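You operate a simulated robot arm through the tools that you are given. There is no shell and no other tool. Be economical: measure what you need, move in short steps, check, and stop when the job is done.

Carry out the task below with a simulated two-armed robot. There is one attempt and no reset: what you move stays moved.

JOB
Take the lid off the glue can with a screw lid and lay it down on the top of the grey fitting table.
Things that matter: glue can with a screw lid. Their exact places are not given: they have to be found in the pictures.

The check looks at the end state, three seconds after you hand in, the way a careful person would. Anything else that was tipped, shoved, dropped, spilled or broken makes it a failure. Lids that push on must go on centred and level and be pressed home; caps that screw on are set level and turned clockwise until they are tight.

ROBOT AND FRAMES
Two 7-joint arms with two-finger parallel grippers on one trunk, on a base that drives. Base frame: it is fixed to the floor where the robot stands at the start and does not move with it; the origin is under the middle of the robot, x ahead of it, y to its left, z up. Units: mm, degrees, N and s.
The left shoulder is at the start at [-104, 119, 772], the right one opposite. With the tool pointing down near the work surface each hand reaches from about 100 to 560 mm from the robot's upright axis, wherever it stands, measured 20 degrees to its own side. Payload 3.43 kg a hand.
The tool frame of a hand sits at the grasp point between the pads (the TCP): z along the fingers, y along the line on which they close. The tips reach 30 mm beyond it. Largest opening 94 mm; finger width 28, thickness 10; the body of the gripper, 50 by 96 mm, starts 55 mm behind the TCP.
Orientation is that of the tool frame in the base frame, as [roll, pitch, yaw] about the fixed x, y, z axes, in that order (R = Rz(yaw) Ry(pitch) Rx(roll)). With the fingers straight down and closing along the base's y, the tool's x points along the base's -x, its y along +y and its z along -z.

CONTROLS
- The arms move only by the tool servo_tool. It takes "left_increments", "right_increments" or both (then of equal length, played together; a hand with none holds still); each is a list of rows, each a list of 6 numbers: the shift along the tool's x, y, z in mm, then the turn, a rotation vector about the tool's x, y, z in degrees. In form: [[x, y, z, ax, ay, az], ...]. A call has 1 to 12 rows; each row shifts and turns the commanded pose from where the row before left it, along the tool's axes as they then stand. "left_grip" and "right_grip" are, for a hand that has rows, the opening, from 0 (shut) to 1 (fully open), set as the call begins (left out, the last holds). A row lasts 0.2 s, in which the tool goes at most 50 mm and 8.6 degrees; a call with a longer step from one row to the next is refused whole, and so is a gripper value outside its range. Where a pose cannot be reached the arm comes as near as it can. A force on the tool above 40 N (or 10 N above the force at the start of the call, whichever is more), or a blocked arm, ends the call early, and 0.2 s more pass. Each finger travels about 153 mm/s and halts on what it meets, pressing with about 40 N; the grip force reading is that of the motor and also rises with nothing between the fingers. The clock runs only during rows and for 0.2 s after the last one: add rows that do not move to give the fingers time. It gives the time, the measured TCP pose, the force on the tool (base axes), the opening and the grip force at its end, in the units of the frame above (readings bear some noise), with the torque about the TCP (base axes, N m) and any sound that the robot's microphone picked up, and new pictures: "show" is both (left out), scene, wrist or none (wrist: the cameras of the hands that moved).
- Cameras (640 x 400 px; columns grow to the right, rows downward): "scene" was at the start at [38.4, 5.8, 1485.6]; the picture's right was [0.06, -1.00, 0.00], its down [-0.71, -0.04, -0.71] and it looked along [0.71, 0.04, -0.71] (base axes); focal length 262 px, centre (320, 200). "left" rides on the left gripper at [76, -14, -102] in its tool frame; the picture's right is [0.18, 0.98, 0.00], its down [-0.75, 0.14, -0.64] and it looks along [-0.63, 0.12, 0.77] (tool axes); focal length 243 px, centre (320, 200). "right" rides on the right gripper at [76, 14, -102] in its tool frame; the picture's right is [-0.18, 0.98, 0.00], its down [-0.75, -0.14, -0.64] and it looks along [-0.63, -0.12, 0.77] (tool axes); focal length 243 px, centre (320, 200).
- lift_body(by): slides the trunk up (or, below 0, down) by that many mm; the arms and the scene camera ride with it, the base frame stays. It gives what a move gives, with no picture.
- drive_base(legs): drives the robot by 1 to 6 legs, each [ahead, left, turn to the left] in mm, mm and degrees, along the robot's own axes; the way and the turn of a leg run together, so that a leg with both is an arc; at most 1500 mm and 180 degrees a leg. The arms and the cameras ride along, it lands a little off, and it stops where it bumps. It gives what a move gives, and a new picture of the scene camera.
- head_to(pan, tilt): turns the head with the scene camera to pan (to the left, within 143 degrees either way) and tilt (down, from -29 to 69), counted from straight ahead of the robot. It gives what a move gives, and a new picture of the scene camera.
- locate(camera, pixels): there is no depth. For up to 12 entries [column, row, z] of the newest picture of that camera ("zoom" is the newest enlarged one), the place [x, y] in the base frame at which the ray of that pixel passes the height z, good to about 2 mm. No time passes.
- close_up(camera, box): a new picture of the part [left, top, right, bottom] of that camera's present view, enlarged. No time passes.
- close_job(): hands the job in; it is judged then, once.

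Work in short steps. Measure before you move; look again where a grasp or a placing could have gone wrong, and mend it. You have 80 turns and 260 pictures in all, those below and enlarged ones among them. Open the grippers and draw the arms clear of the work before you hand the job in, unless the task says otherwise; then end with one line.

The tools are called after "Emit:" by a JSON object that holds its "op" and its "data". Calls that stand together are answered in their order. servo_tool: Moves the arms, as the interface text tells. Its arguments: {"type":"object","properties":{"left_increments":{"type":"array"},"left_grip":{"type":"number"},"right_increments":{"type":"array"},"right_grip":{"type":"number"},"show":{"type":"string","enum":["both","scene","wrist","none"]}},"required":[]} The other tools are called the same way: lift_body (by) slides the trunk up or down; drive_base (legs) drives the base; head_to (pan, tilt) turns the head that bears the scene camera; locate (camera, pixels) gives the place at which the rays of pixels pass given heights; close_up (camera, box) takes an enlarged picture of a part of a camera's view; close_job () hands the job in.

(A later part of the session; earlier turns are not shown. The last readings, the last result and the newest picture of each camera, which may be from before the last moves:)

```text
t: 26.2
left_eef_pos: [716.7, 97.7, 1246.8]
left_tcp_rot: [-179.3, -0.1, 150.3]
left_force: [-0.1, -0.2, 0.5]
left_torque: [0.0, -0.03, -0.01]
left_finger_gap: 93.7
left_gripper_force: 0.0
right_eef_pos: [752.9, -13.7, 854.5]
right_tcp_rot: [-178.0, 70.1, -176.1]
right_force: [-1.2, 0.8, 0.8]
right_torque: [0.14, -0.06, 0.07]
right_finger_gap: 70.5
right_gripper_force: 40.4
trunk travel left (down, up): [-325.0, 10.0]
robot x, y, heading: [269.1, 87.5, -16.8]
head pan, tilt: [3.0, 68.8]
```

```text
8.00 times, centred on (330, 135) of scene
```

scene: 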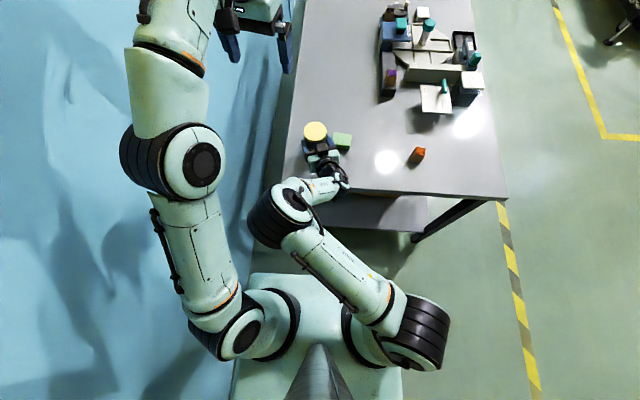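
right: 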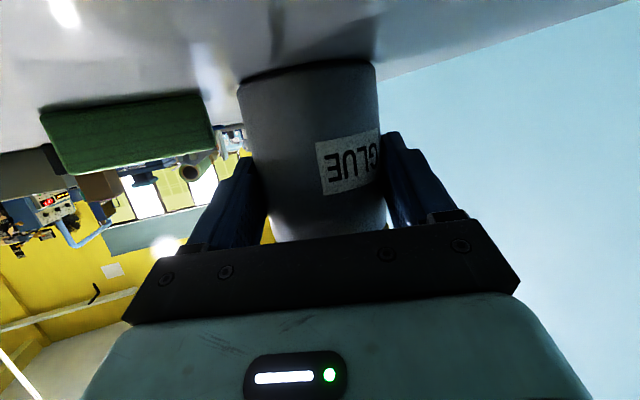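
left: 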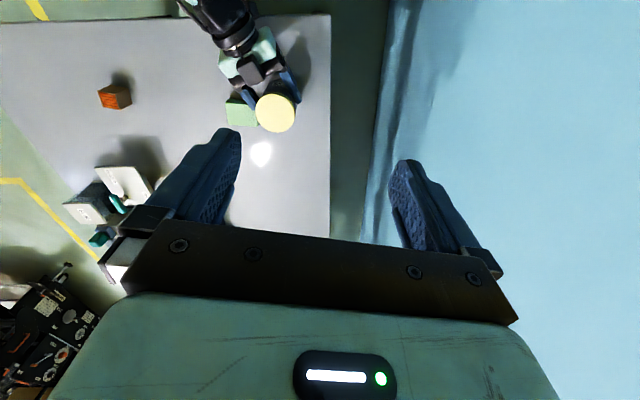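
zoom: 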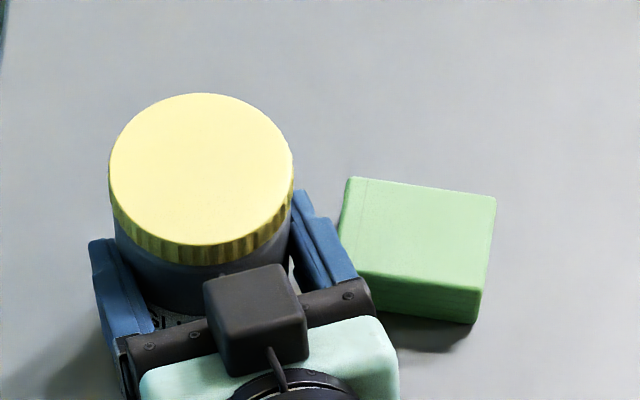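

Emit:
{"op": "locate", "data": {"camera": "scene", "pixels": [[321.9, 147.4, 940], [321.9, 147.4, 960], [321.9, 147.4, 980], [321.9, 147.4, 1000], [315.2, 130.5, 900], [303.6, 131.5, 900], [326.8, 131.5, 900]]}}

```text
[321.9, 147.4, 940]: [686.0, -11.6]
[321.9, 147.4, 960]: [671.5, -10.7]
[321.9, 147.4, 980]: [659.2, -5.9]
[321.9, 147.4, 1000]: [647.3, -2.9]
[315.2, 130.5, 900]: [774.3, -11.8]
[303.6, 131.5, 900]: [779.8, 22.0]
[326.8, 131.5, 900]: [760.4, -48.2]
```

The box top is only ~z 942, so the left hand body (≥967) clears it. Lid centre ≈ (770,-13). I lower the left hand 130 mm in place first and watch the elbows.

Emit:
{"op": "servo_tool", "data": {"left_increments": [[0, 0, 33, 0, 0, 0], [0, 0, 33, 0, 0, 0], [0, 0, 33, 0, 0, 0], [0, 0, 33, 0, 0, 0]], "show": "scene"}}

```text
t: 27.2
left_eef_pos: [715.5, 98.0, 1113.7]
left_tcp_rot: [-179.4, -0.1, 150.1]
left_force: [-0.2, -0.1, 0.4]
left_torque: [0.04, -0.02, 0.02]
left_finger_gap: 94.0
left_gripper_force: 0.0
right_eef_pos: [752.3, -14.3, 856.6]
right_tcp_rot: [-178.1, 70.0, -176.1]
right_force: [0.1, -1.0, 0.0]
right_torque: [0.03, -0.05, -0.02]
right_finger_gap: 70.6
right_gripper_force: 40.4
trunk travel left (down, up): [-325.0, 10.0]
robot x, y, heading: [271.8, 88.9, -16.8]
head pan, tilt: [3.0, 68.8]
```

scene: 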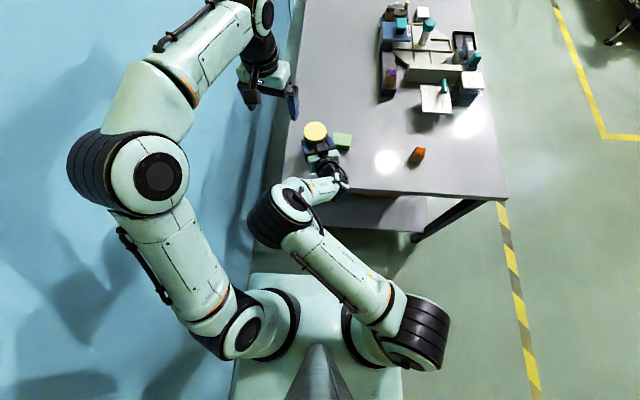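

Lowering swings the left elbow outward, well clear of the right elbow. Now I move over the lid at z≈1064 in steps.

Emit:
{"op": "servo_tool", "data": {"left_increments": [[-25.4, -17.4, 12.5, 0, 0, 0], [-25.4, -17.4, 12.5, 0, 0, 0], [-25.4, -17.4, 12.5, 0, 0, 0], [-25.4, -17.4, 12.5, 0, 0, 0]], "show": "both"}}

```text
t: 28.1
left_eef_pos: [758.0, 13.5, 1077.8]
left_tcp_rot: [-179.2, 0.3, 150.8]
left_force: [-0.3, -0.3, 0.0]
left_torque: [0.01, 0.02, -0.02]
left_finger_gap: 94.2
left_gripper_force: 0.0
right_eef_pos: [751.3, -14.4, 855.2]
right_tcp_rot: [-179.7, 70.2, -177.7]
right_force: [-9.4, 2.7, 10.7]
right_torque: [0.11, 2.0, -0.22]
right_finger_gap: 70.5
right_gripper_force: 40.1
trunk travel left (down, up): [-325.0, 10.0]
robot x, y, heading: [271.2, 92.4, -17.0]
head pan, tilt: [3.0, 68.8]
stopped in row 4 (right hand): the force on the tool passed its limit at 82 N (the readings are from after the stop); the commanded pose is now the measured one
```

scene: 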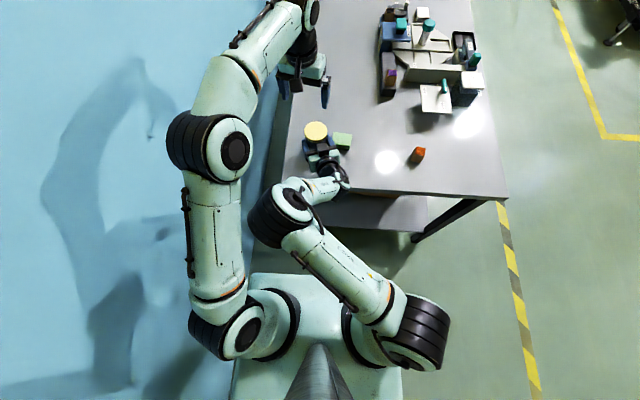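
left: 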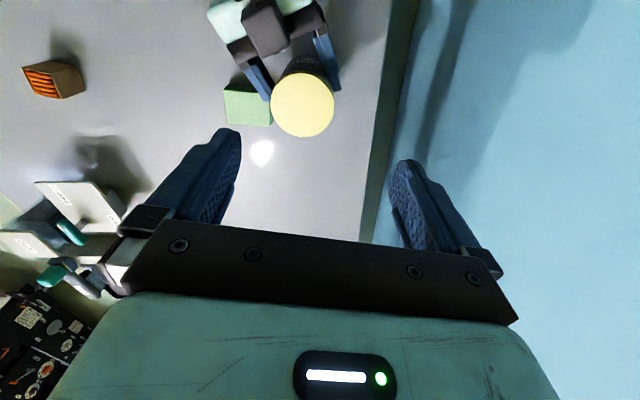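

The left upper arm touched the right elbow again at this height. I back out, then go lower (where the elbow swings out) before moving in.

Emit:
{"op": "servo_tool", "data": {"left_increments": [[25.4, 17.4, 0, 0, 0, 0], [25.4, 17.4, 0, 0, 0, 0], [25.4, 17.4, 5, 0, 0, 0], [0, 0, 30, 0, 0, 0], [0, 0, 30, 0, 0, 0]], "show": "scene"}}

```text
t: 29.3
left_eef_pos: [716.9, 94.2, 1012.5]
left_tcp_rot: [-179.4, 0.4, 150.8]
left_force: [-0.8, -0.4, 0.5]
left_torque: [0.01, -0.02, 0.01]
left_finger_gap: 94.4
left_gripper_force: 0.0
right_eef_pos: [750.9, -14.7, 856.9]
right_tcp_rot: [-179.7, 70.4, -177.7]
right_force: [-9.7, -1.8, 10.8]
right_torque: [-0.07, 2.36, 0.28]
right_finger_gap: 70.5
right_gripper_force: 40.1
trunk travel left (down, up): [-325.0, 10.0]
robot x, y, heading: [270.5, 92.9, -16.7]
head pan, tilt: [3.0, 68.8]
```

scene: 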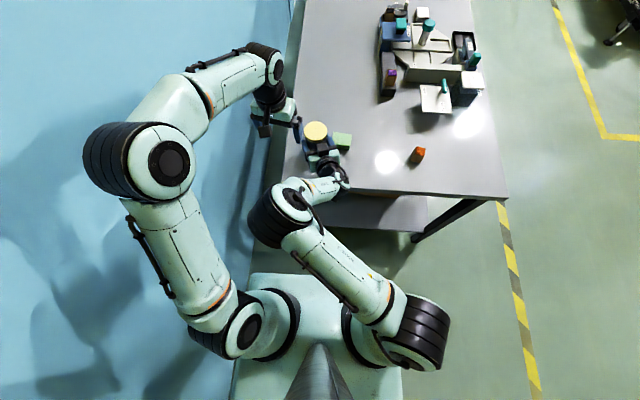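

The inward right elbow is the obstacle. I'll release the can gently, lift the right hand straight off, shift the robot right with a left turn (better room for both arms), and regrasp with the right elbow outside. First: open the right hand partially and back the left hand off upward.

Emit:
{"op": "servo_tool", "data": {"right_increments": [[0, 0, 0, 0, 0, 0], [0, 0, 0, 0, 0, 0], [0, 0, 0, 0, 0, 0]], "right_grip": 0.9, "left_increments": [[0, 0, -30, 0, 0, 0], [0, 0, -40, 0, 0, 0], [0, 0, -40, 0, 0, 0]], "show": "wrist"}}

Emit:
{"op": "close_up", "data": {"camera": "left", "box": [190, 0, 390, 125]}}

```text
t: 30.1
left_eef_pos: [717.0, 95.8, 1122.7]
left_tcp_rot: [-179.3, 0.3, 150.8]
left_force: [-1.3, 1.1, 0.6]
left_torque: [-0.02, 0.03, -0.01]
left_finger_gap: 93.8
left_gripper_force: 0.1
right_eef_pos: [752.7, -13.9, 857.3]
right_tcp_rot: [-179.9, 70.4, -177.8]
right_force: [-10.0, -2.4, 10.5]
right_torque: [-0.09, 1.96, 0.26]
right_finger_gap: 84.7
right_gripper_force: 0.1
trunk travel left (down, up): [-325.0, 10.0]
robot x, y, heading: [270.8, 91.0, -16.8]
head pan, tilt: [3.0, 68.8]
```

right: 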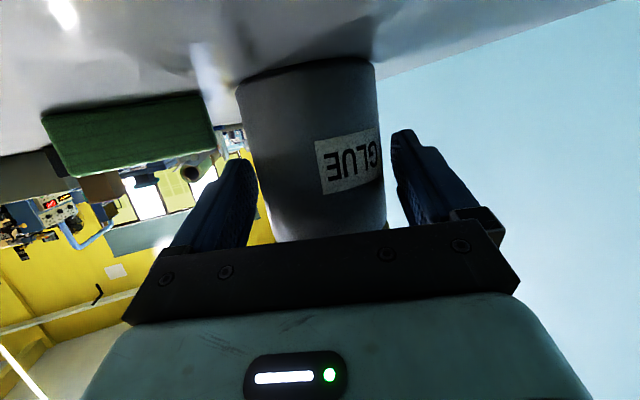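
left: 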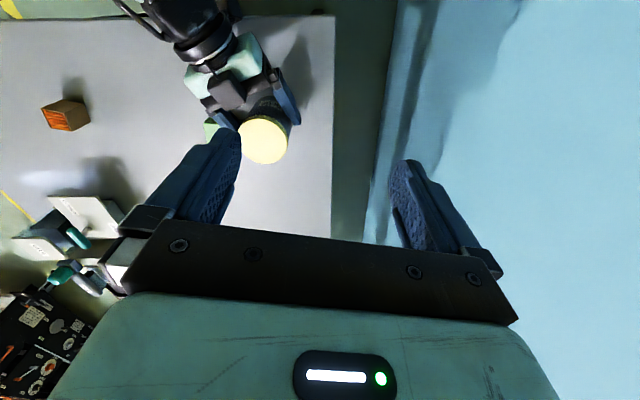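

```text
3.20 times, centred on (290, 62) of left
```

zoom: 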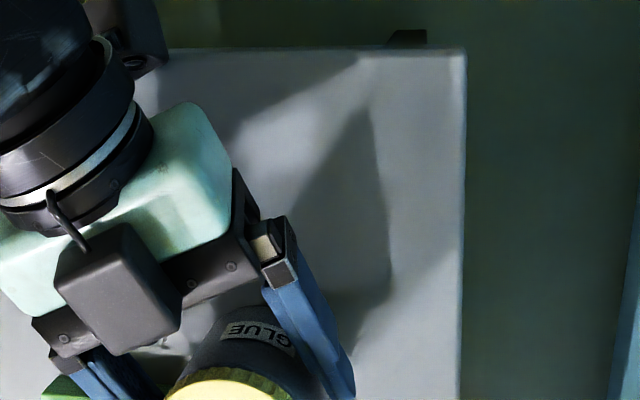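

The right hand still feels ~14 N at a ~140 mm lever: its camera side rests on the table edge region. I lift it straight up slowly, fingers clear of the lid.

Emit:
{"op": "servo_tool", "data": {"right_increments": [[-9.4, 0, -3.4, 0, 0, 0], [-18.8, 0, -6.8, 0, 0, 0], [-23.5, 0, -8.5, 0, 0, 0], [-23.5, 0, -8.5, 0, 0, 0], [-23.5, 0, -8.5, 0, 0, 0], [-23.5, 0, -8.5, 0, 0, 0]], "show": "scene"}}

Emit:
{"op": "close_up", "data": {"camera": "left", "box": [0, 0, 400, 250]}}

```text
t: 31.5
left_eef_pos: [718.2, 95.8, 1121.5]
left_tcp_rot: [-179.3, 0.4, 150.7]
left_force: [-0.3, -0.2, -0.2]
left_torque: [0.03, 0.0, -0.01]
left_finger_gap: 93.8
left_gripper_force: 0.0
right_eef_pos: [752.3, -15.8, 985.4]
right_tcp_rot: [-179.7, 70.3, -177.7]
right_force: [-0.1, 0.2, 0.8]
right_torque: [0.0, 0.0, 0.03]
right_finger_gap: 84.6
right_gripper_force: 0.0
trunk travel left (down, up): [-325.0, 10.0]
robot x, y, heading: [269.4, 91.1, -16.8]
head pan, tilt: [3.0, 68.8]
```

scene: 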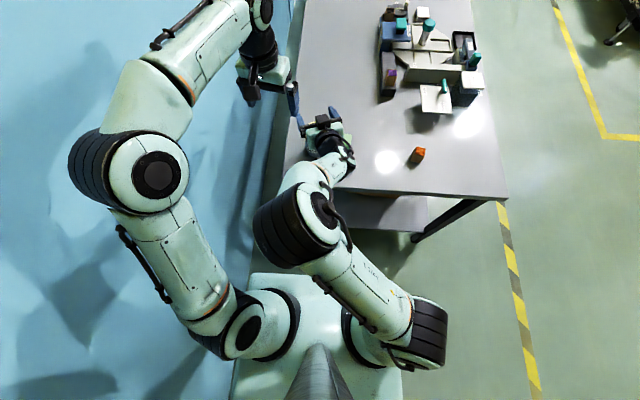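

```text
1.60 times, centred on (200, 125) of left
```

zoom: 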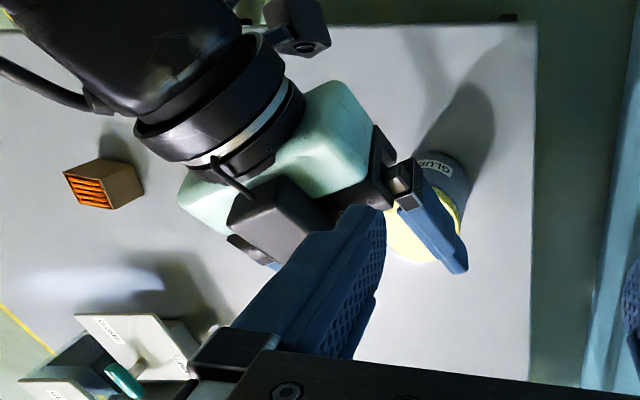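

The right hand is free of the can. I drive right 56/ahead 45 first, then turn left 20°, so the can ends up ahead of the right shoulder and the left arm has more wall room.

Emit:
{"op": "drive_base", "data": {"legs": [[45, -56, 0], [0, 0, 20]]}}

```text
t: 33.7
left_eef_pos: [717.5, 182.1, 1121.9]
left_tcp_rot: [-179.2, 0.4, 170.6]
left_force: [-0.3, 0.3, 0.0]
left_torque: [-0.03, -0.01, -0.02]
left_finger_gap: 94.0
left_gripper_force: 0.0
right_eef_pos: [787.6, 89.7, 985.6]
right_tcp_rot: [-179.8, 70.2, -157.8]
right_force: [0.6, 0.6, -0.5]
right_torque: [0.04, 0.03, 0.02]
right_finger_gap: 84.7
right_gripper_force: 0.1
trunk travel left (down, up): [-325.0, 10.0]
robot x, y, heading: [299.0, 24.4, 3.2]
head pan, tilt: [3.0, 68.8]
```

scene: 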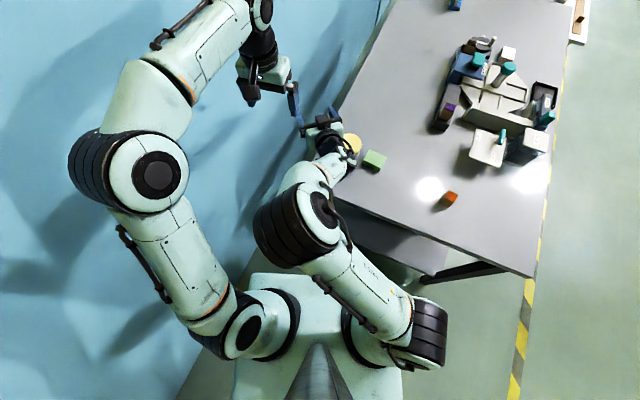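

Pose as planned. Now I move the right hand 200 mm right, 80 up and reduce its tilt to bring the elbow back to the outside.

Emit:
{"op": "servo_tool", "data": {"right_increments": [[-10.6, -37.8, -17.6, 0, 0, 0], [-10.6, -37.8, -17.6, 0, 0, 0], [-10.6, -37.8, -17.6, 0, 0, 0], [-10.6, -37.8, -17.6, 0, 0, 0], [-10.6, -37.8, -17.6, 0, 0, 0], [0, 0, 0, 0, 8, 0], [0, 0, 0, 0, 8, 0], [0, 0, 0, 0, 8, 0], [0, 0, 0, 0, 8, 0], [0, 0, 0, 0, 8, 0]], "right_grip": 1, "show": "scene"}}

```text
t: 35.9
left_eef_pos: [716.5, 182.4, 1122.0]
left_tcp_rot: [-179.2, 0.1, 170.7]
left_force: [0.0, 0.8, 0.8]
left_torque: [-0.05, 0.04, 0.01]
left_finger_gap: 94.2
left_gripper_force: 0.0
right_eef_pos: [799.1, -110.8, 1065.5]
right_tcp_rot: [-179.9, 30.1, -158.1]
right_force: [0.1, 0.5, -0.2]
right_torque: [-0.04, 0.02, -0.03]
right_finger_gap: 94.3
right_gripper_force: 0.1
trunk travel left (down, up): [-325.0, 10.0]
robot x, y, heading: [296.0, 24.4, 3.0]
head pan, tilt: [3.0, 68.8]
```

scene: 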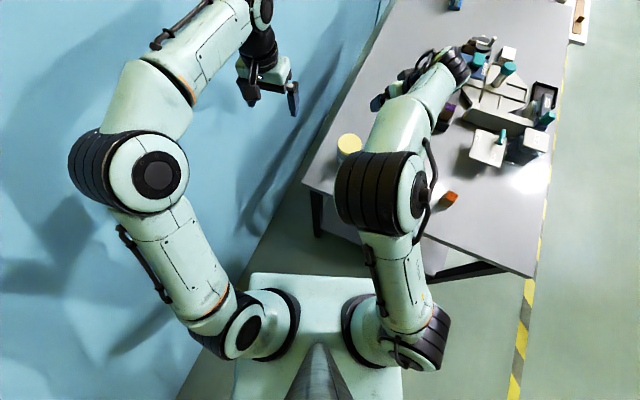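

Elbow is now straight ahead. I pull the hand back ~160 mm so the elbow folds to the outside.

Emit:
{"op": "servo_tool", "data": {"right_increments": [[34.8, -10, -20, 0, 0, 0], [34.8, -10, -20, 0, 0, 0], [34.8, -10, -20, 0, 0, 0], [34.8, -10, -20, 0, 0, 0]], "show": "scene"}}

```text
t: 36.9
left_eef_pos: [716.2, 180.9, 1121.6]
left_tcp_rot: [-179.3, 0.3, 170.8]
left_force: [-0.3, 0.1, -0.3]
left_torque: [-0.01, -0.02, 0.0]
left_finger_gap: 93.9
left_gripper_force: 0.1
right_eef_pos: [662.3, -206.1, 1063.1]
right_tcp_rot: [-180.0, 30.1, -157.9]
right_force: [0.0, -0.6, 0.0]
right_torque: [0.05, -0.01, 0.0]
right_finger_gap: 94.2
right_gripper_force: 0.0
trunk travel left (down, up): [-325.0, 10.0]
robot x, y, heading: [299.1, 28.3, 3.4]
head pan, tilt: [3.0, 68.8]
```

scene: 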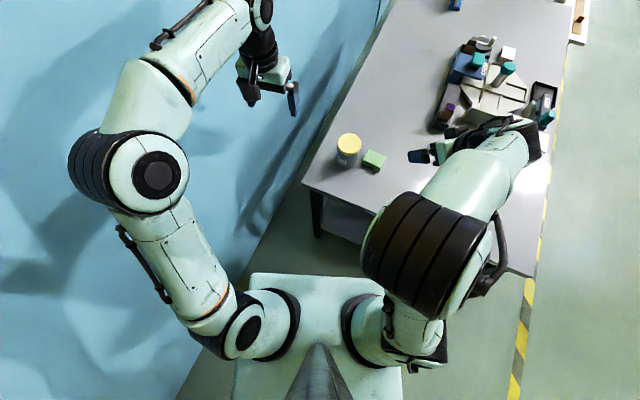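

The right elbow is now up and outside. I re-measure the lid (scene ~ (348,141)).

Emit:
{"op": "close_up", "data": {"camera": "scene", "box": [310, 115, 438, 195]}}

```text
5.00 times, centred on (374, 155) of scene
```

zoom: 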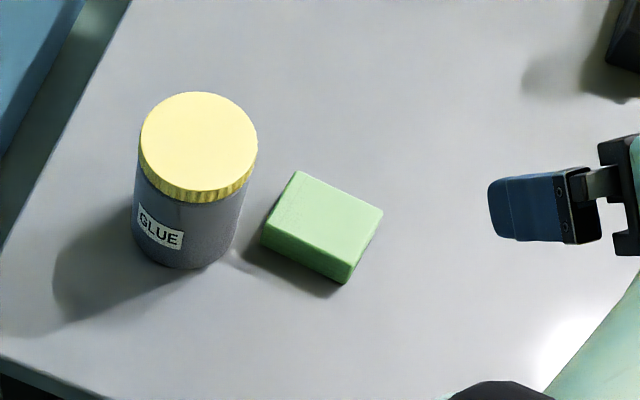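

Emit:
{"op": "locate", "data": {"camera": "zoom", "pixels": [[199, 142, 900], [140, 142, 900], [258, 142, 900], [199, 192, 900], [262, 240, 803], [345, 284, 803], [262, 240, 830], [185, 269, 803], [297, 171, 830]]}}

```text
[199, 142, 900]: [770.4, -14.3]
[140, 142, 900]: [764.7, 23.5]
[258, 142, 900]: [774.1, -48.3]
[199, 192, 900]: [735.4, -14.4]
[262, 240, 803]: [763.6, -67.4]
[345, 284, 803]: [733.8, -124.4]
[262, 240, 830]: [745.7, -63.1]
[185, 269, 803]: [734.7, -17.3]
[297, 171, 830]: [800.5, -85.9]
```

Block is unmoved, lid at (770,-14). I move the right hand above the can (TCP (754,-20,990)) still at the smaller tilt.

Emit:
{"op": "servo_tool", "data": {"right_increments": [[-16.3, 22.9, 23.5, 0, 0, 0], [-16.3, 22.9, 23.5, 0, 0, 0], [-16.3, 22.9, 23.5, 0, 0, 0], [-16.3, 22.9, 23.5, 0, 0, 0], [-16.3, 22.9, 23.5, 0, 0, 0], [-16.3, 22.9, 23.5, 0, 0, 0]], "show": "scene"}}

```text
t: 38.3
left_eef_pos: [716.9, 183.0, 1121.4]
left_tcp_rot: [-179.3, 0.2, 170.7]
left_force: [0.3, 0.3, -0.4]
left_torque: [-0.02, 0.0, 0.01]
left_finger_gap: 94.1
left_gripper_force: 0.0
right_eef_pos: [759.3, -19.7, 991.0]
right_tcp_rot: [-179.9, 30.2, -158.1]
right_force: [0.2, 0.5, -0.4]
right_torque: [0.01, 0.02, -0.01]
right_finger_gap: 93.8
right_gripper_force: 0.2
trunk travel left (down, up): [-325.0, 10.0]
robot x, y, heading: [298.6, 23.5, 3.0]
head pan, tilt: [3.0, 68.8]
```

scene: 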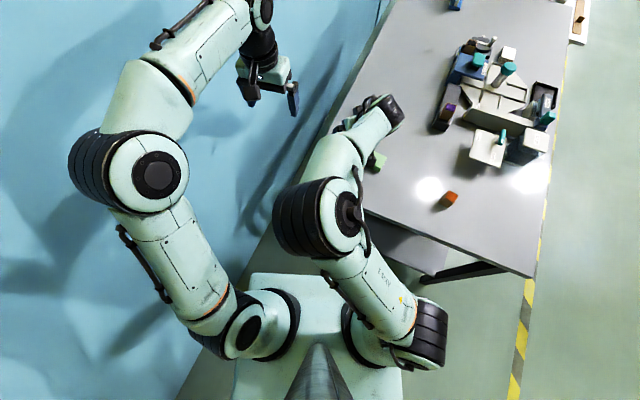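

The elbow leans inward again for this heading. I pull back to the right-front, turn the hand to point more to the left (heading +48°) and then tilt, so the elbow stays outside.

Emit:
{"op": "servo_tool", "data": {"right_increments": [[26, -15.6, -15, 0, 0, 0], [26, -15.6, -15, 0, 0, 0], [26, -15.6, -15, 0, 0, 0], [26, -15.6, -15, 0, 0, 0], [0, 0, 0, -3.25, 0, -5.63], [0, 0, 0, -3.25, 0, -5.63], [0, 0, 0, -3.25, 0, -5.63], [0, 0, 0, -3.25, 0, -5.63], [0, 0, 0, 0, -8.5, 0], [0, 0, 0, 0, -8.5, 0], [0, 0, 0, 0, -8.5, 0], [0, 0, 0, 0, -8.5, 0]], "show": "scene"}}

```text
t: 40.9
left_eef_pos: [717.7, 183.9, 1120.6]
left_tcp_rot: [-179.1, 0.2, 170.7]
left_force: [1.1, 1.1, -0.4]
left_torque: [-0.05, 0.02, 0.05]
left_finger_gap: 93.8
left_gripper_force: 0.1
right_eef_pos: [670.3, -122.9, 992.2]
right_tcp_rot: [-179.0, 63.9, -131.3]
right_force: [-0.1, 0.4, 0.2]
right_torque: [-0.02, 0.03, 0.03]
right_finger_gap: 93.9
right_gripper_force: 0.1
trunk travel left (down, up): [-325.0, 10.0]
robot x, y, heading: [299.3, 22.5, 3.1]
head pan, tilt: [3.0, 68.8]
```

scene: 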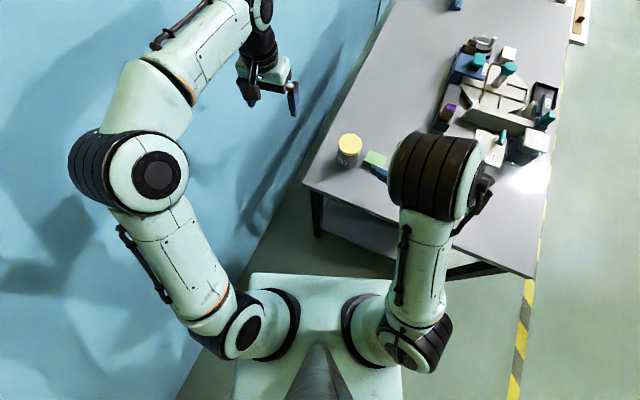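

The elbow is outside now and the pose is reached. I advance along the heading to above the can, at z≈992.

Emit:
{"op": "servo_tool", "data": {"right_increments": [[-14.3, -0.7, 29.3, 0, 0, 0], [-14.3, -0.7, 29.3, 0, 0, 0], [-14.3, -0.7, 29.3, 0, 0, 0], [-14.3, -0.7, 29.4, 0, 0, 0]], "show": "both"}}

Emit:
{"op": "close_up", "data": {"camera": "left", "box": [0, 0, 640, 400]}}

```text
t: 41.9
left_eef_pos: [716.7, 182.3, 1122.0]
left_tcp_rot: [-179.2, 0.2, 170.7]
left_force: [-0.3, 0.1, 0.0]
left_torque: [-0.02, -0.03, -0.03]
left_finger_gap: 93.8
left_gripper_force: 0.1
right_eef_pos: [760.1, -28.7, 993.2]
right_tcp_rot: [-179.7, 64.2, -131.8]
right_force: [-0.1, 0.8, 0.4]
right_torque: [0.02, -0.03, 0.0]
right_finger_gap: 94.0
right_gripper_force: 0.1
trunk travel left (down, up): [-325.0, 10.0]
robot x, y, heading: [297.4, 23.2, 3.0]
head pan, tilt: [3.0, 68.8]
```

scene: 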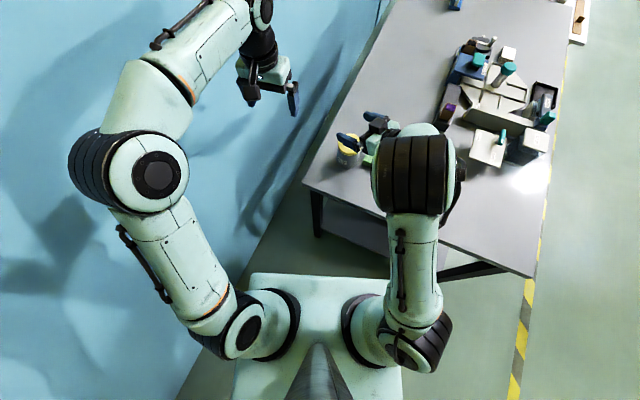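
right: 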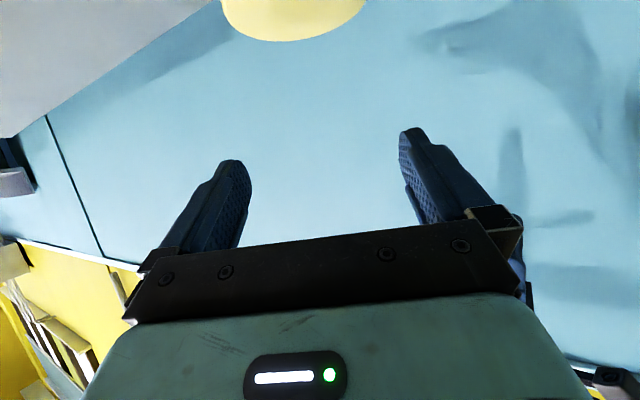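

```text
1.00 times, centred on (320, 200) of left (not enlarged: the box is as wide or as high as the picture)
```

zoom: 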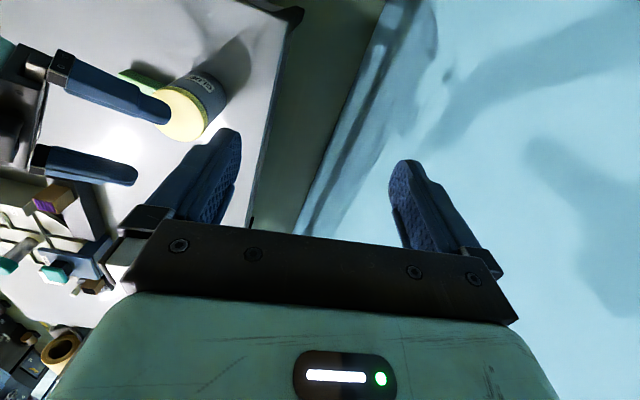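

Aligned within ~2 mm. I descend to TCP z≈867 with the fingers straddling the can.

Emit:
{"op": "servo_tool", "data": {"right_increments": [[0, 2.2, 0, 0, 0, 0], [22.7, 0, 11, 0, 0, 0], [22.7, 0, 11, 0, 0, 0], [22.7, 0, 11, 0, 0, 0], [22.7, 0, 11, 0, 0, 0], [22.4, 0, 11, 0, 0, 0], [0, 0, 0, 0, 0, 0]], "show": "both"}}

Emit:
{"op": "close_up", "data": {"camera": "left", "box": [80, 30, 320, 180]}}

```text
t: 43.5
left_eef_pos: [717.2, 181.3, 1120.9]
left_tcp_rot: [-179.2, 0.4, 170.7]
left_force: [-0.1, -0.2, 0.1]
left_torque: [0.04, 0.01, 0.01]
left_finger_gap: 94.1
left_gripper_force: 0.0
right_eef_pos: [750.3, -13.5, 875.7]
right_tcp_rot: [-179.5, 64.1, -131.7]
right_force: [0.1, -0.8, 0.0]
right_torque: [0.0, -0.01, -0.01]
right_finger_gap: 94.1
right_gripper_force: 0.0
right hand out of reach, approached as far as the arm can: row 5, 6
trunk travel left (down, up): [-325.0, 10.0]
robot x, y, heading: [296.4, 24.8, 2.9]
head pan, tilt: [3.0, 68.8]
```

scene: 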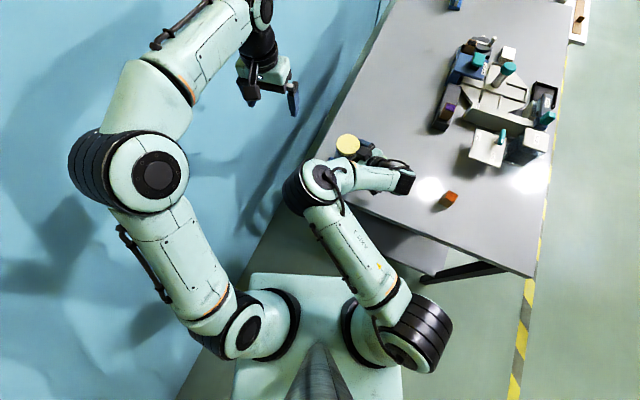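
right: 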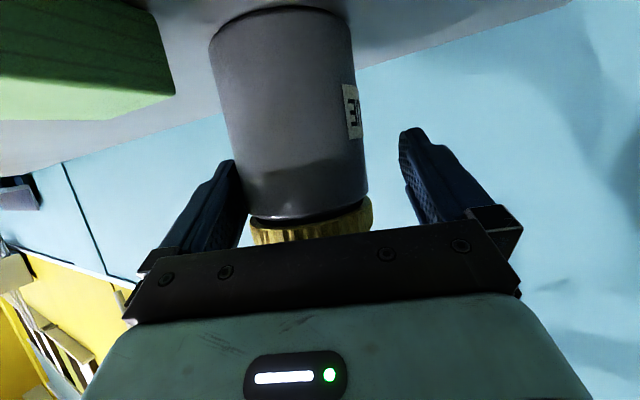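

```text
2.67 times, centred on (200, 105) of left
```

zoom: 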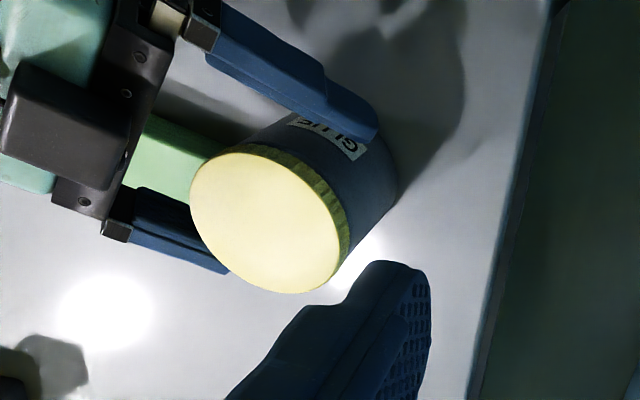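

The arm flipped near its limit and ended ~15 mm off to the left. I check where the can is before doing anything.

Emit:
{"op": "locate", "data": {"camera": "left", "pixels": [[180.5, 113.2, 900], [151, 100, 900], [211, 127, 900]]}}

Emit:
{"op": "close_up", "data": {"camera": "right", "box": [130, 100, 450, 300]}}

Emit:
{"op": "close_up", "data": {"camera": "scene", "box": [310, 115, 438, 195]}}

```text
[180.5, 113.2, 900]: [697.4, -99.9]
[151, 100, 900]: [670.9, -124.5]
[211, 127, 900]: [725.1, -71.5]
```

```text
2.00 times, centred on (290, 200) of right
```

zoom: 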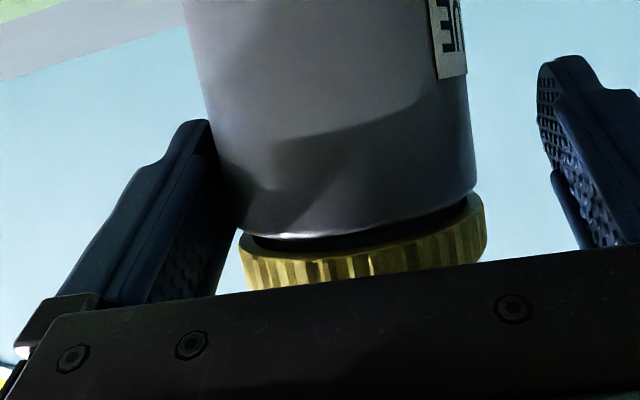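

```text
5.00 times, centred on (374, 155) of scene
```

zoom: 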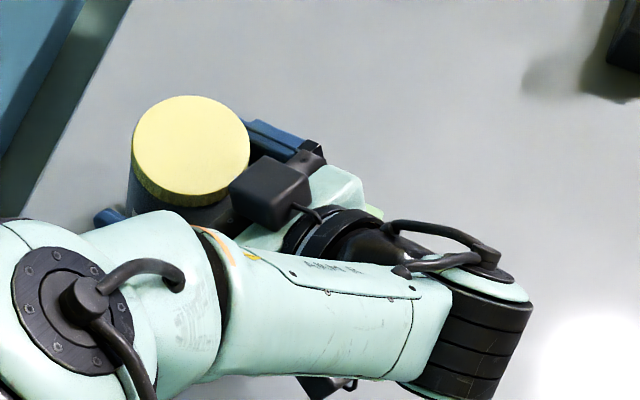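

The can only moved ~5 mm and the finger lies flush beside it, not under the lid. I raise the right hand straight up again to z≈993.

Emit:
{"op": "servo_tool", "data": {"right_increments": [[-11, -3, -5.5, 0, 0, 0], [-11, 0, -5.5, 0, 0, 0], [-22.7, 0, -11, 0, 0, 0], [-22.7, 0, -11, 0, 0, 0], [-22.7, 0, -11, 0, 0, 0], [-22.7, 0, -11, 0, 0, 0]], "show": "both"}}

```text
t: 44.9
left_eef_pos: [715.5, 181.5, 1122.4]
left_tcp_rot: [-179.3, 0.3, 170.8]
left_force: [-0.2, -0.1, -0.3]
left_torque: [0.0, 0.02, -0.01]
left_finger_gap: 94.2
left_gripper_force: 0.0
right_eef_pos: [751.0, -16.9, 1000.4]
right_tcp_rot: [-179.6, 64.2, -131.6]
right_force: [0.4, 0.0, -0.2]
right_torque: [0.0, -0.02, 0.04]
right_finger_gap: 93.7
right_gripper_force: 0.0
trunk travel left (down, up): [-325.0, 10.0]
robot x, y, heading: [298.5, 27.5, 3.3]
head pan, tilt: [3.0, 68.8]
```

scene: 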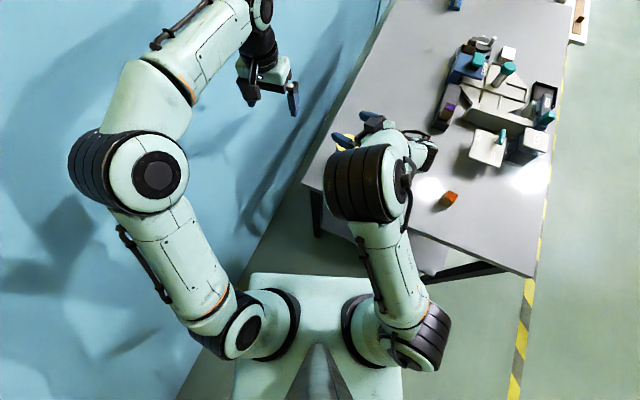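
right: 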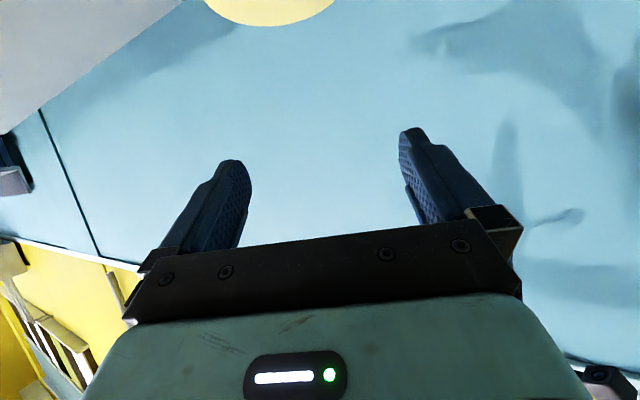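

Back up safely. I retreat along the heading so the elbow swings outside, and re-measure the lid.

Emit:
{"op": "servo_tool", "data": {"right_increments": [[14.3, -4, -29.3, 0, 0, 0], [14.3, -4, -29.3, 0, 0, 0], [14.3, -4, -29.3, 0, 0, 0], [14.3, 0, -29.3, 0, 0, 0]], "show": "scene"}}

Emit:
{"op": "close_up", "data": {"camera": "scene", "box": [310, 115, 438, 195]}}

```text
t: 45.9
left_eef_pos: [717.1, 180.4, 1122.2]
left_tcp_rot: [-179.3, 0.4, 170.7]
left_force: [0.7, 1.1, 0.7]
left_torque: [0.01, -0.02, -0.03]
left_finger_gap: 94.4
left_gripper_force: 0.1
right_eef_pos: [673.1, -122.4, 1001.7]
right_tcp_rot: [-179.6, 64.2, -131.7]
right_force: [0.0, 0.4, -0.2]
right_torque: [0.04, -0.03, 0.0]
right_finger_gap: 93.9
right_gripper_force: 0.1
trunk travel left (down, up): [-325.0, 10.0]
robot x, y, heading: [296.1, 26.7, 3.3]
head pan, tilt: [3.0, 68.8]
```

scene: 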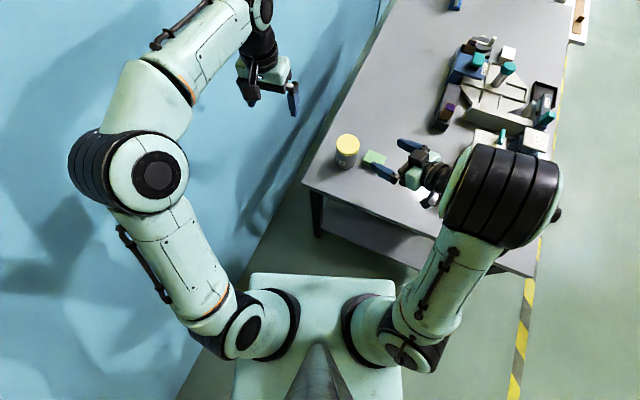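

```text
5.00 times, centred on (374, 155) of scene
```

zoom: 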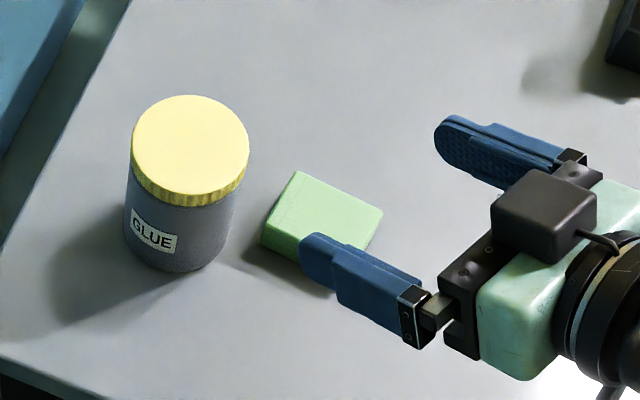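

Emit:
{"op": "locate", "data": {"camera": "zoom", "pixels": [[190.5, 144.5, 900], [132, 144, 900], [249, 144, 900], [190, 95, 900], [190, 194, 900], [260, 240, 803]]}}

```text
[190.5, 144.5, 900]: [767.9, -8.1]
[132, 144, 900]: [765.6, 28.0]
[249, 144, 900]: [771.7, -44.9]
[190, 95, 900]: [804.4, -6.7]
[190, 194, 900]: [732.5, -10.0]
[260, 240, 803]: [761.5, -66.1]
```

Lid now at (768,-8); block unmoved. I advance above it again, and will then lower with the trunk so the arm keeps this configuration.

Emit:
{"op": "servo_tool", "data": {"right_increments": [[-14.4, 1.25, 29.6, 0, 0, 0], [-14.4, 1.25, 29.6, 0, 0, 0], [-14.4, 1.25, 29.7, 0, 0, 0], [-14.4, 1.25, 29.7, 0, 0, 0], [0, 0, 0, 0, 0, 0]], "show": "scene"}}

```text
t: 47.1
left_eef_pos: [716.9, 181.9, 1122.5]
left_tcp_rot: [-179.3, 0.3, 170.7]
left_force: [-0.7, -0.3, -0.3]
left_torque: [0.03, -0.01, 0.0]
left_finger_gap: 94.1
left_gripper_force: 0.1
right_eef_pos: [758.8, -19.7, 1000.1]
right_tcp_rot: [-179.7, 64.2, -131.8]
right_force: [0.0, 0.2, 0.4]
right_torque: [-0.05, -0.02, 0.0]
right_finger_gap: 93.7
right_gripper_force: 0.0
trunk travel left (down, up): [-325.0, 10.0]
robot x, y, heading: [293.7, 25.7, 3.4]
head pan, tilt: [3.0, 68.8]
```

scene: 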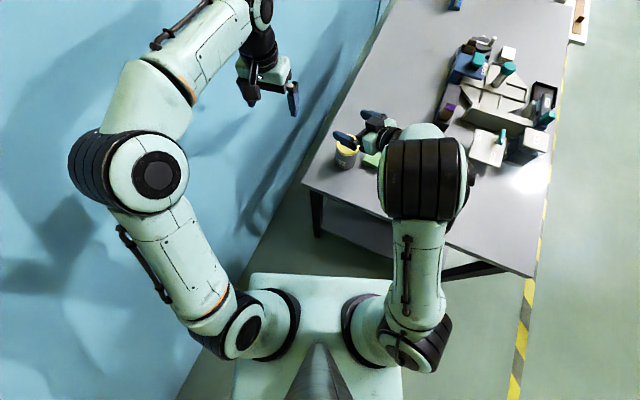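

Aligned (axis 15 mm ahead, <1 mm lateral). Lower the trunk 90 mm, then check.

Emit:
{"op": "lift_body", "data": {"by": -90}}

Emit:
{"op": "close_up", "data": {"camera": "right", "box": [0, 0, 640, 400]}}

```text
t: 48.4
left_eef_pos: [718.1, 181.4, 1032.2]
left_tcp_rot: [-179.2, 0.3, 170.8]
left_force: [0.8, 0.1, -0.2]
left_torque: [0.01, 0.0, 0.0]
left_finger_gap: 94.1
left_gripper_force: 0.0
right_eef_pos: [758.1, -19.9, 911.2]
right_tcp_rot: [-179.7, 64.2, -131.7]
right_force: [-0.3, -0.3, 0.3]
right_torque: [0.04, 0.0, -0.01]
right_finger_gap: 94.0
right_gripper_force: 0.0
trunk travel left (down, up): [-235.0, 100.0]
robot x, y, heading: [297.3, 24.5, 3.3]
head pan, tilt: [3.0, 68.8]
```

```text
1.00 times, centred on (320, 200) of right (not enlarged: the box is as wide or as high as the picture)
```

zoom: 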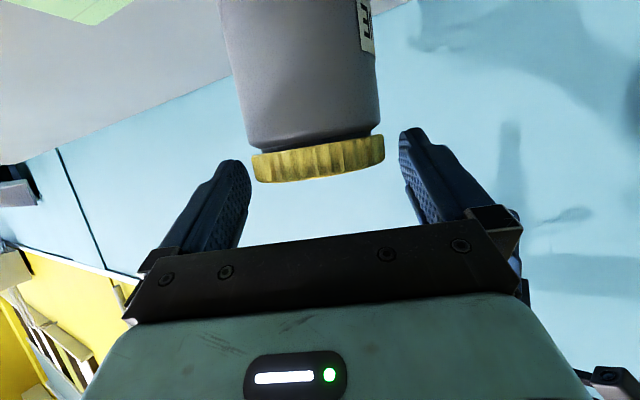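

Centred between the fingers. Lower another 43 mm, then close the right gripper on the body.

Emit:
{"op": "lift_body", "data": {"by": -43}}

Emit:
{"op": "servo_tool", "data": {"right_increments": [[-1, 0, 2, 0, 0, 0], [0, 0, 0, 0, 0, 0]], "show": "none"}}

Emit:
{"op": "servo_tool", "data": {"right_increments": [[0, 0, 0, 0, 0, 0], [0, 0, 0, 0, 0, 0], [0, 0, 0, 0, 0, 0], [0, 0, 0, 0, 0, 0]], "right_grip": 0, "show": "both"}}

```text
t: 49.2
left_eef_pos: [716.3, 181.7, 989.2]
left_tcp_rot: [-179.3, 0.3, 170.6]
left_force: [-0.7, 0.1, -0.4]
left_torque: [0.0, -0.06, 0.0]
left_finger_gap: 94.0
left_gripper_force: 0.0
right_eef_pos: [758.4, -19.6, 868.4]
right_tcp_rot: [-179.6, 64.2, -131.7]
right_force: [-0.6, 0.4, -0.8]
right_torque: [0.02, -0.02, -0.01]
right_finger_gap: 94.0
right_gripper_force: 0.1
trunk travel left (down, up): [-192.0, 143.0]
robot x, y, heading: [297.2, 26.5, 3.2]
head pan, tilt: [3.0, 68.8]
```

```text
t: 49.8
left_eef_pos: [716.9, 182.4, 989.3]
left_tcp_rot: [-179.2, 0.3, 170.6]
left_force: [0.9, 0.0, 0.1]
left_torque: [0.0, 0.02, 0.01]
left_finger_gap: 93.9
left_gripper_force: 0.2
right_eef_pos: [759.9, -17.7, 868.8]
right_tcp_rot: [-179.6, 64.2, -131.7]
right_force: [-0.8, 0.6, 0.7]
right_torque: [0.01, 0.04, 0.0]
right_finger_gap: 94.1
right_gripper_force: 0.0
trunk travel left (down, up): [-192.0, 143.0]
robot x, y, heading: [298.0, 25.9, 3.1]
head pan, tilt: [3.0, 68.8]
```

```text
t: 50.8
left_eef_pos: [717.0, 181.8, 988.5]
left_tcp_rot: [-179.3, 0.3, 170.8]
left_force: [0.2, 0.3, -0.3]
left_torque: [-0.01, 0.01, -0.02]
left_finger_gap: 94.0
left_gripper_force: 0.1
right_eef_pos: [758.3, -18.4, 867.9]
right_tcp_rot: [-179.7, 64.3, -131.7]
right_force: [0.2, 0.6, -0.2]
right_torque: [0.0, -0.01, -0.02]
right_finger_gap: 74.4
right_gripper_force: 40.4
trunk travel left (down, up): [-192.0, 143.0]
robot x, y, heading: [300.2, 20.7, 3.0]
head pan, tilt: [3.0, 68.8]
```

scene: 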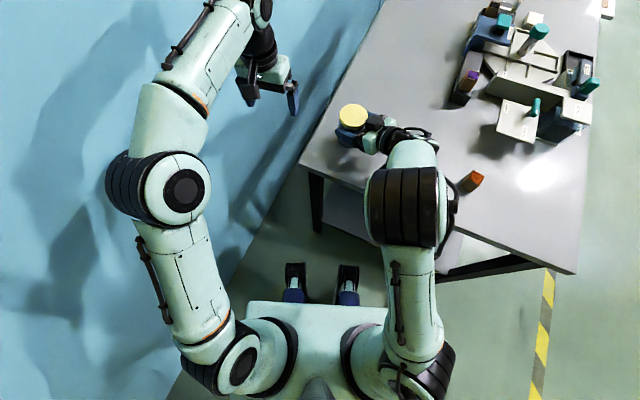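
right: 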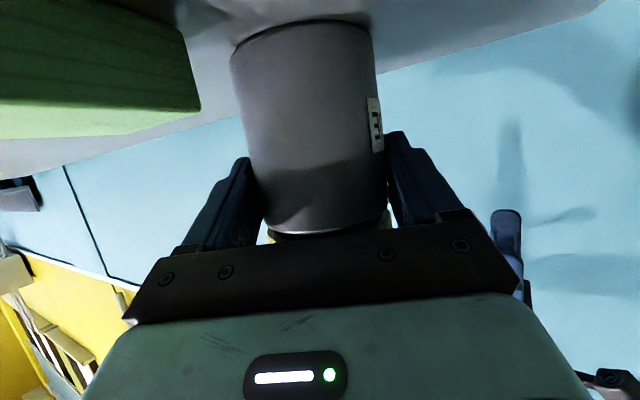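

The gap of 74.4 equals the lid's diameter (body ≈ 70.6), so the pads are pinching the lid rim too. I open, go 9 mm lower and close again.

Emit:
{"op": "servo_tool", "data": {"right_increments": [[0, 0, 0, 0, 0, 0], [0, 0, 0, 0, 0, 0]], "right_grip": 0.97, "show": "none"}}

Emit:
{"op": "lift_body", "data": {"by": -9}}

Emit:
{"op": "servo_tool", "data": {"right_increments": [[0, 0, 0, 0, 0, 0], [0, 0, 0, 0, 0, 0], [0, 0, 0, 0, 0, 0], [0, 0, 0, 0, 0, 0]], "right_grip": 0, "show": "wrist"}}

Emit:
{"op": "close_up", "data": {"camera": "scene", "box": [310, 80, 438, 160]}}

```text
t: 51.4
left_eef_pos: [717.3, 182.3, 988.4]
left_tcp_rot: [-179.2, 0.3, 170.7]
left_force: [-0.7, -0.1, 0.1]
left_torque: [0.0, 0.0, 0.01]
left_finger_gap: 94.1
left_gripper_force: 0.2
right_eef_pos: [760.1, -18.5, 868.7]
right_tcp_rot: [-179.7, 64.2, -131.7]
right_force: [0.3, -0.1, 0.2]
right_torque: [0.04, -0.02, -0.05]
right_finger_gap: 91.1
right_gripper_force: 0.0
trunk travel left (down, up): [-192.0, 143.0]
robot x, y, heading: [298.6, 26.6, 3.2]
head pan, tilt: [3.0, 68.8]
```

```text
t: 52.0
left_eef_pos: [716.8, 181.8, 980.1]
left_tcp_rot: [-179.1, 0.3, 170.6]
left_force: [0.0, -0.5, -0.9]
left_torque: [0.01, -0.01, 0.0]
left_finger_gap: 94.0
left_gripper_force: 0.0
right_eef_pos: [759.0, -19.0, 859.3]
right_tcp_rot: [-179.7, 64.3, -131.7]
right_force: [0.4, -0.6, -0.8]
right_torque: [0.0, 0.02, 0.0]
right_finger_gap: 91.2
right_gripper_force: 0.1
trunk travel left (down, up): [-183.0, 152.0]
robot x, y, heading: [298.6, 23.1, 3.0]
head pan, tilt: [3.0, 68.8]
```

```text
t: 53.0
left_eef_pos: [717.4, 182.0, 981.3]
left_tcp_rot: [-179.2, 0.4, 170.7]
left_force: [-0.5, 0.6, -0.6]
left_torque: [0.04, 0.02, 0.03]
left_finger_gap: 94.0
left_gripper_force: 0.1
right_eef_pos: [758.8, -18.1, 860.7]
right_tcp_rot: [-179.8, 64.2, -131.8]
right_force: [0.5, 0.4, 1.1]
right_torque: [-0.03, 0.03, -0.01]
right_finger_gap: 74.4
right_gripper_force: 39.8
trunk travel left (down, up): [-183.0, 152.0]
robot x, y, heading: [299.7, 27.8, 3.4]
head pan, tilt: [3.0, 68.8]
```

right: 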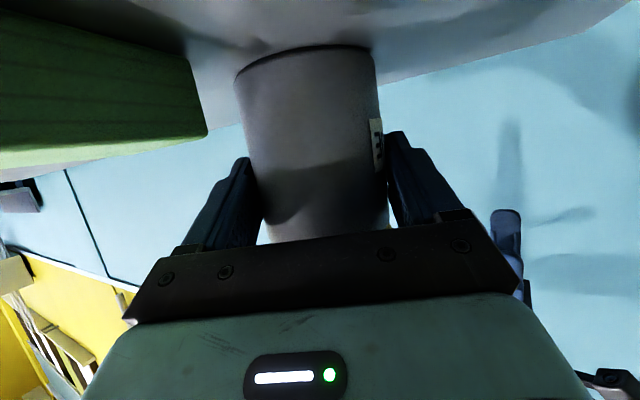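

```text
5.00 times, centred on (374, 120) of scene
```

zoom: 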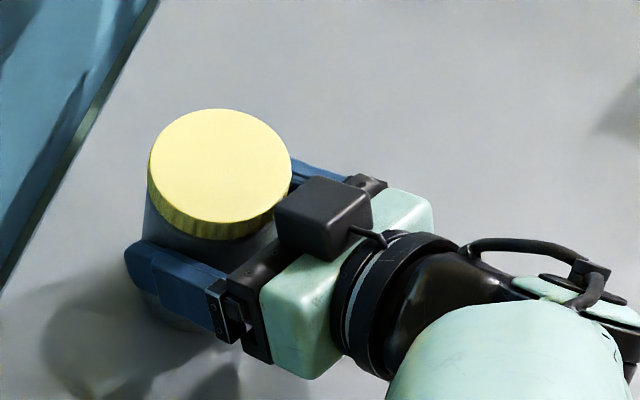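

Same 74.4 gap lower down, so that is the body diameter; the can is held with the fingers well below the lid. I get the lid centre from this view.

Emit:
{"op": "locate", "data": {"camera": "zoom", "pixels": [[220, 166, 900], [148, 168, 900], [292, 164, 900], [220, 109, 900], [220, 224, 900]]}}

```text
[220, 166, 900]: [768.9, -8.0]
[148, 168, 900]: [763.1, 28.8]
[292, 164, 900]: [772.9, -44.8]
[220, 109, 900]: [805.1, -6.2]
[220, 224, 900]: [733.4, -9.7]
```

Lid centre (769,-8). I bring the left hand 60 % of the way over at z≈980 and check the arms.

Emit:
{"op": "servo_tool", "data": {"left_increments": [[-16.4, -35.8, 0, 0, 0, 0], [-16.4, -35.8, 0, 0, 0, 0], [-16.4, -35.8, 0, 0, 0, 0]], "show": "scene"}}

```text
t: 53.8
left_eef_pos: [747.0, 65.7, 980.3]
left_tcp_rot: [-179.3, 0.2, 170.7]
left_force: [-0.4, 0.0, 1.0]
left_torque: [-0.04, 0.01, -0.01]
left_finger_gap: 94.0
left_gripper_force: 0.1
right_eef_pos: [760.1, -17.5, 859.9]
right_tcp_rot: [-179.7, 64.2, -131.7]
right_force: [0.7, 0.5, 0.6]
right_torque: [-0.1, 0.06, 0.0]
right_finger_gap: 74.3
right_gripper_force: 40.0
trunk travel left (down, up): [-183.0, 152.0]
robot x, y, heading: [293.9, 26.5, 3.2]
head pan, tilt: [3.0, 68.8]
```

scene: 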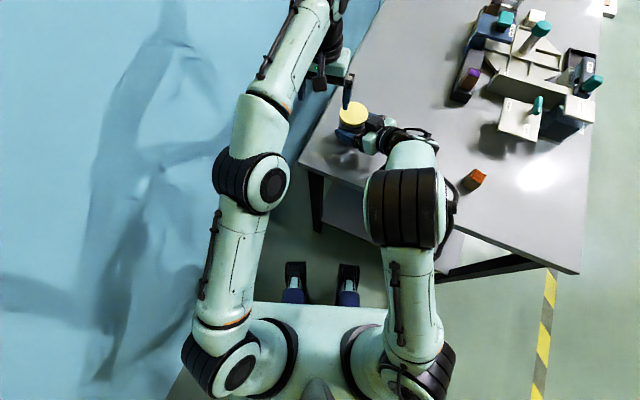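

Enough gap between elbows. I finish the move over the lid and turn to yaw ≈195.

Emit:
{"op": "servo_tool", "data": {"left_increments": [[-16.4, -35.8, 0, 0, 0, 0], [-16.4, -35.8, 0, 0, 0, 0], [0, 0, 0, 0, 0, -8], [0, 0, 0, 0, 0, -8], [0, 0, 0, 0, 0, -8]], "show": "both"}}

```text
t: 55.0
left_eef_pos: [739.6, 6.2, 972.6]
left_tcp_rot: [-179.2, 0.0, -165.3]
left_force: [0.3, -0.4, -0.7]
left_torque: [0.0, 0.0, -0.01]
left_finger_gap: 93.9
left_gripper_force: 0.0
left hand out of reach, approached as far as the arm can: row 1, 2
right_eef_pos: [759.3, -18.3, 860.0]
right_tcp_rot: [-179.7, 64.2, -131.7]
right_force: [-1.9, -1.3, 1.5]
right_torque: [0.1, 0.02, 0.0]
right_finger_gap: 74.5
right_gripper_force: 39.9
trunk travel left (down, up): [-183.0, 152.0]
robot x, y, heading: [296.2, 25.6, 3.1]
head pan, tilt: [3.0, 68.8]
```

scene: 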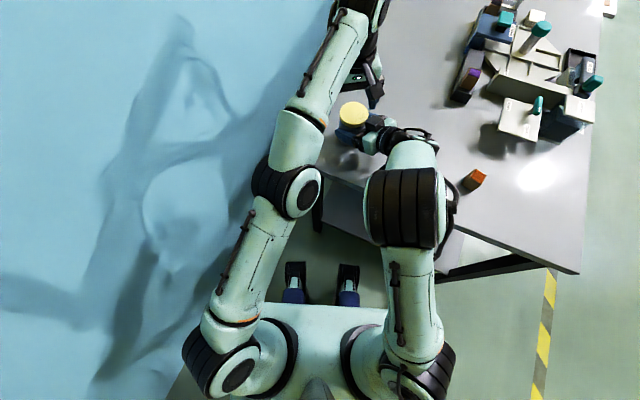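
left: 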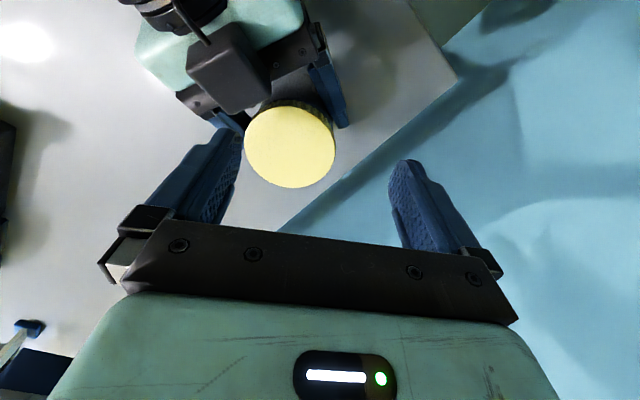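

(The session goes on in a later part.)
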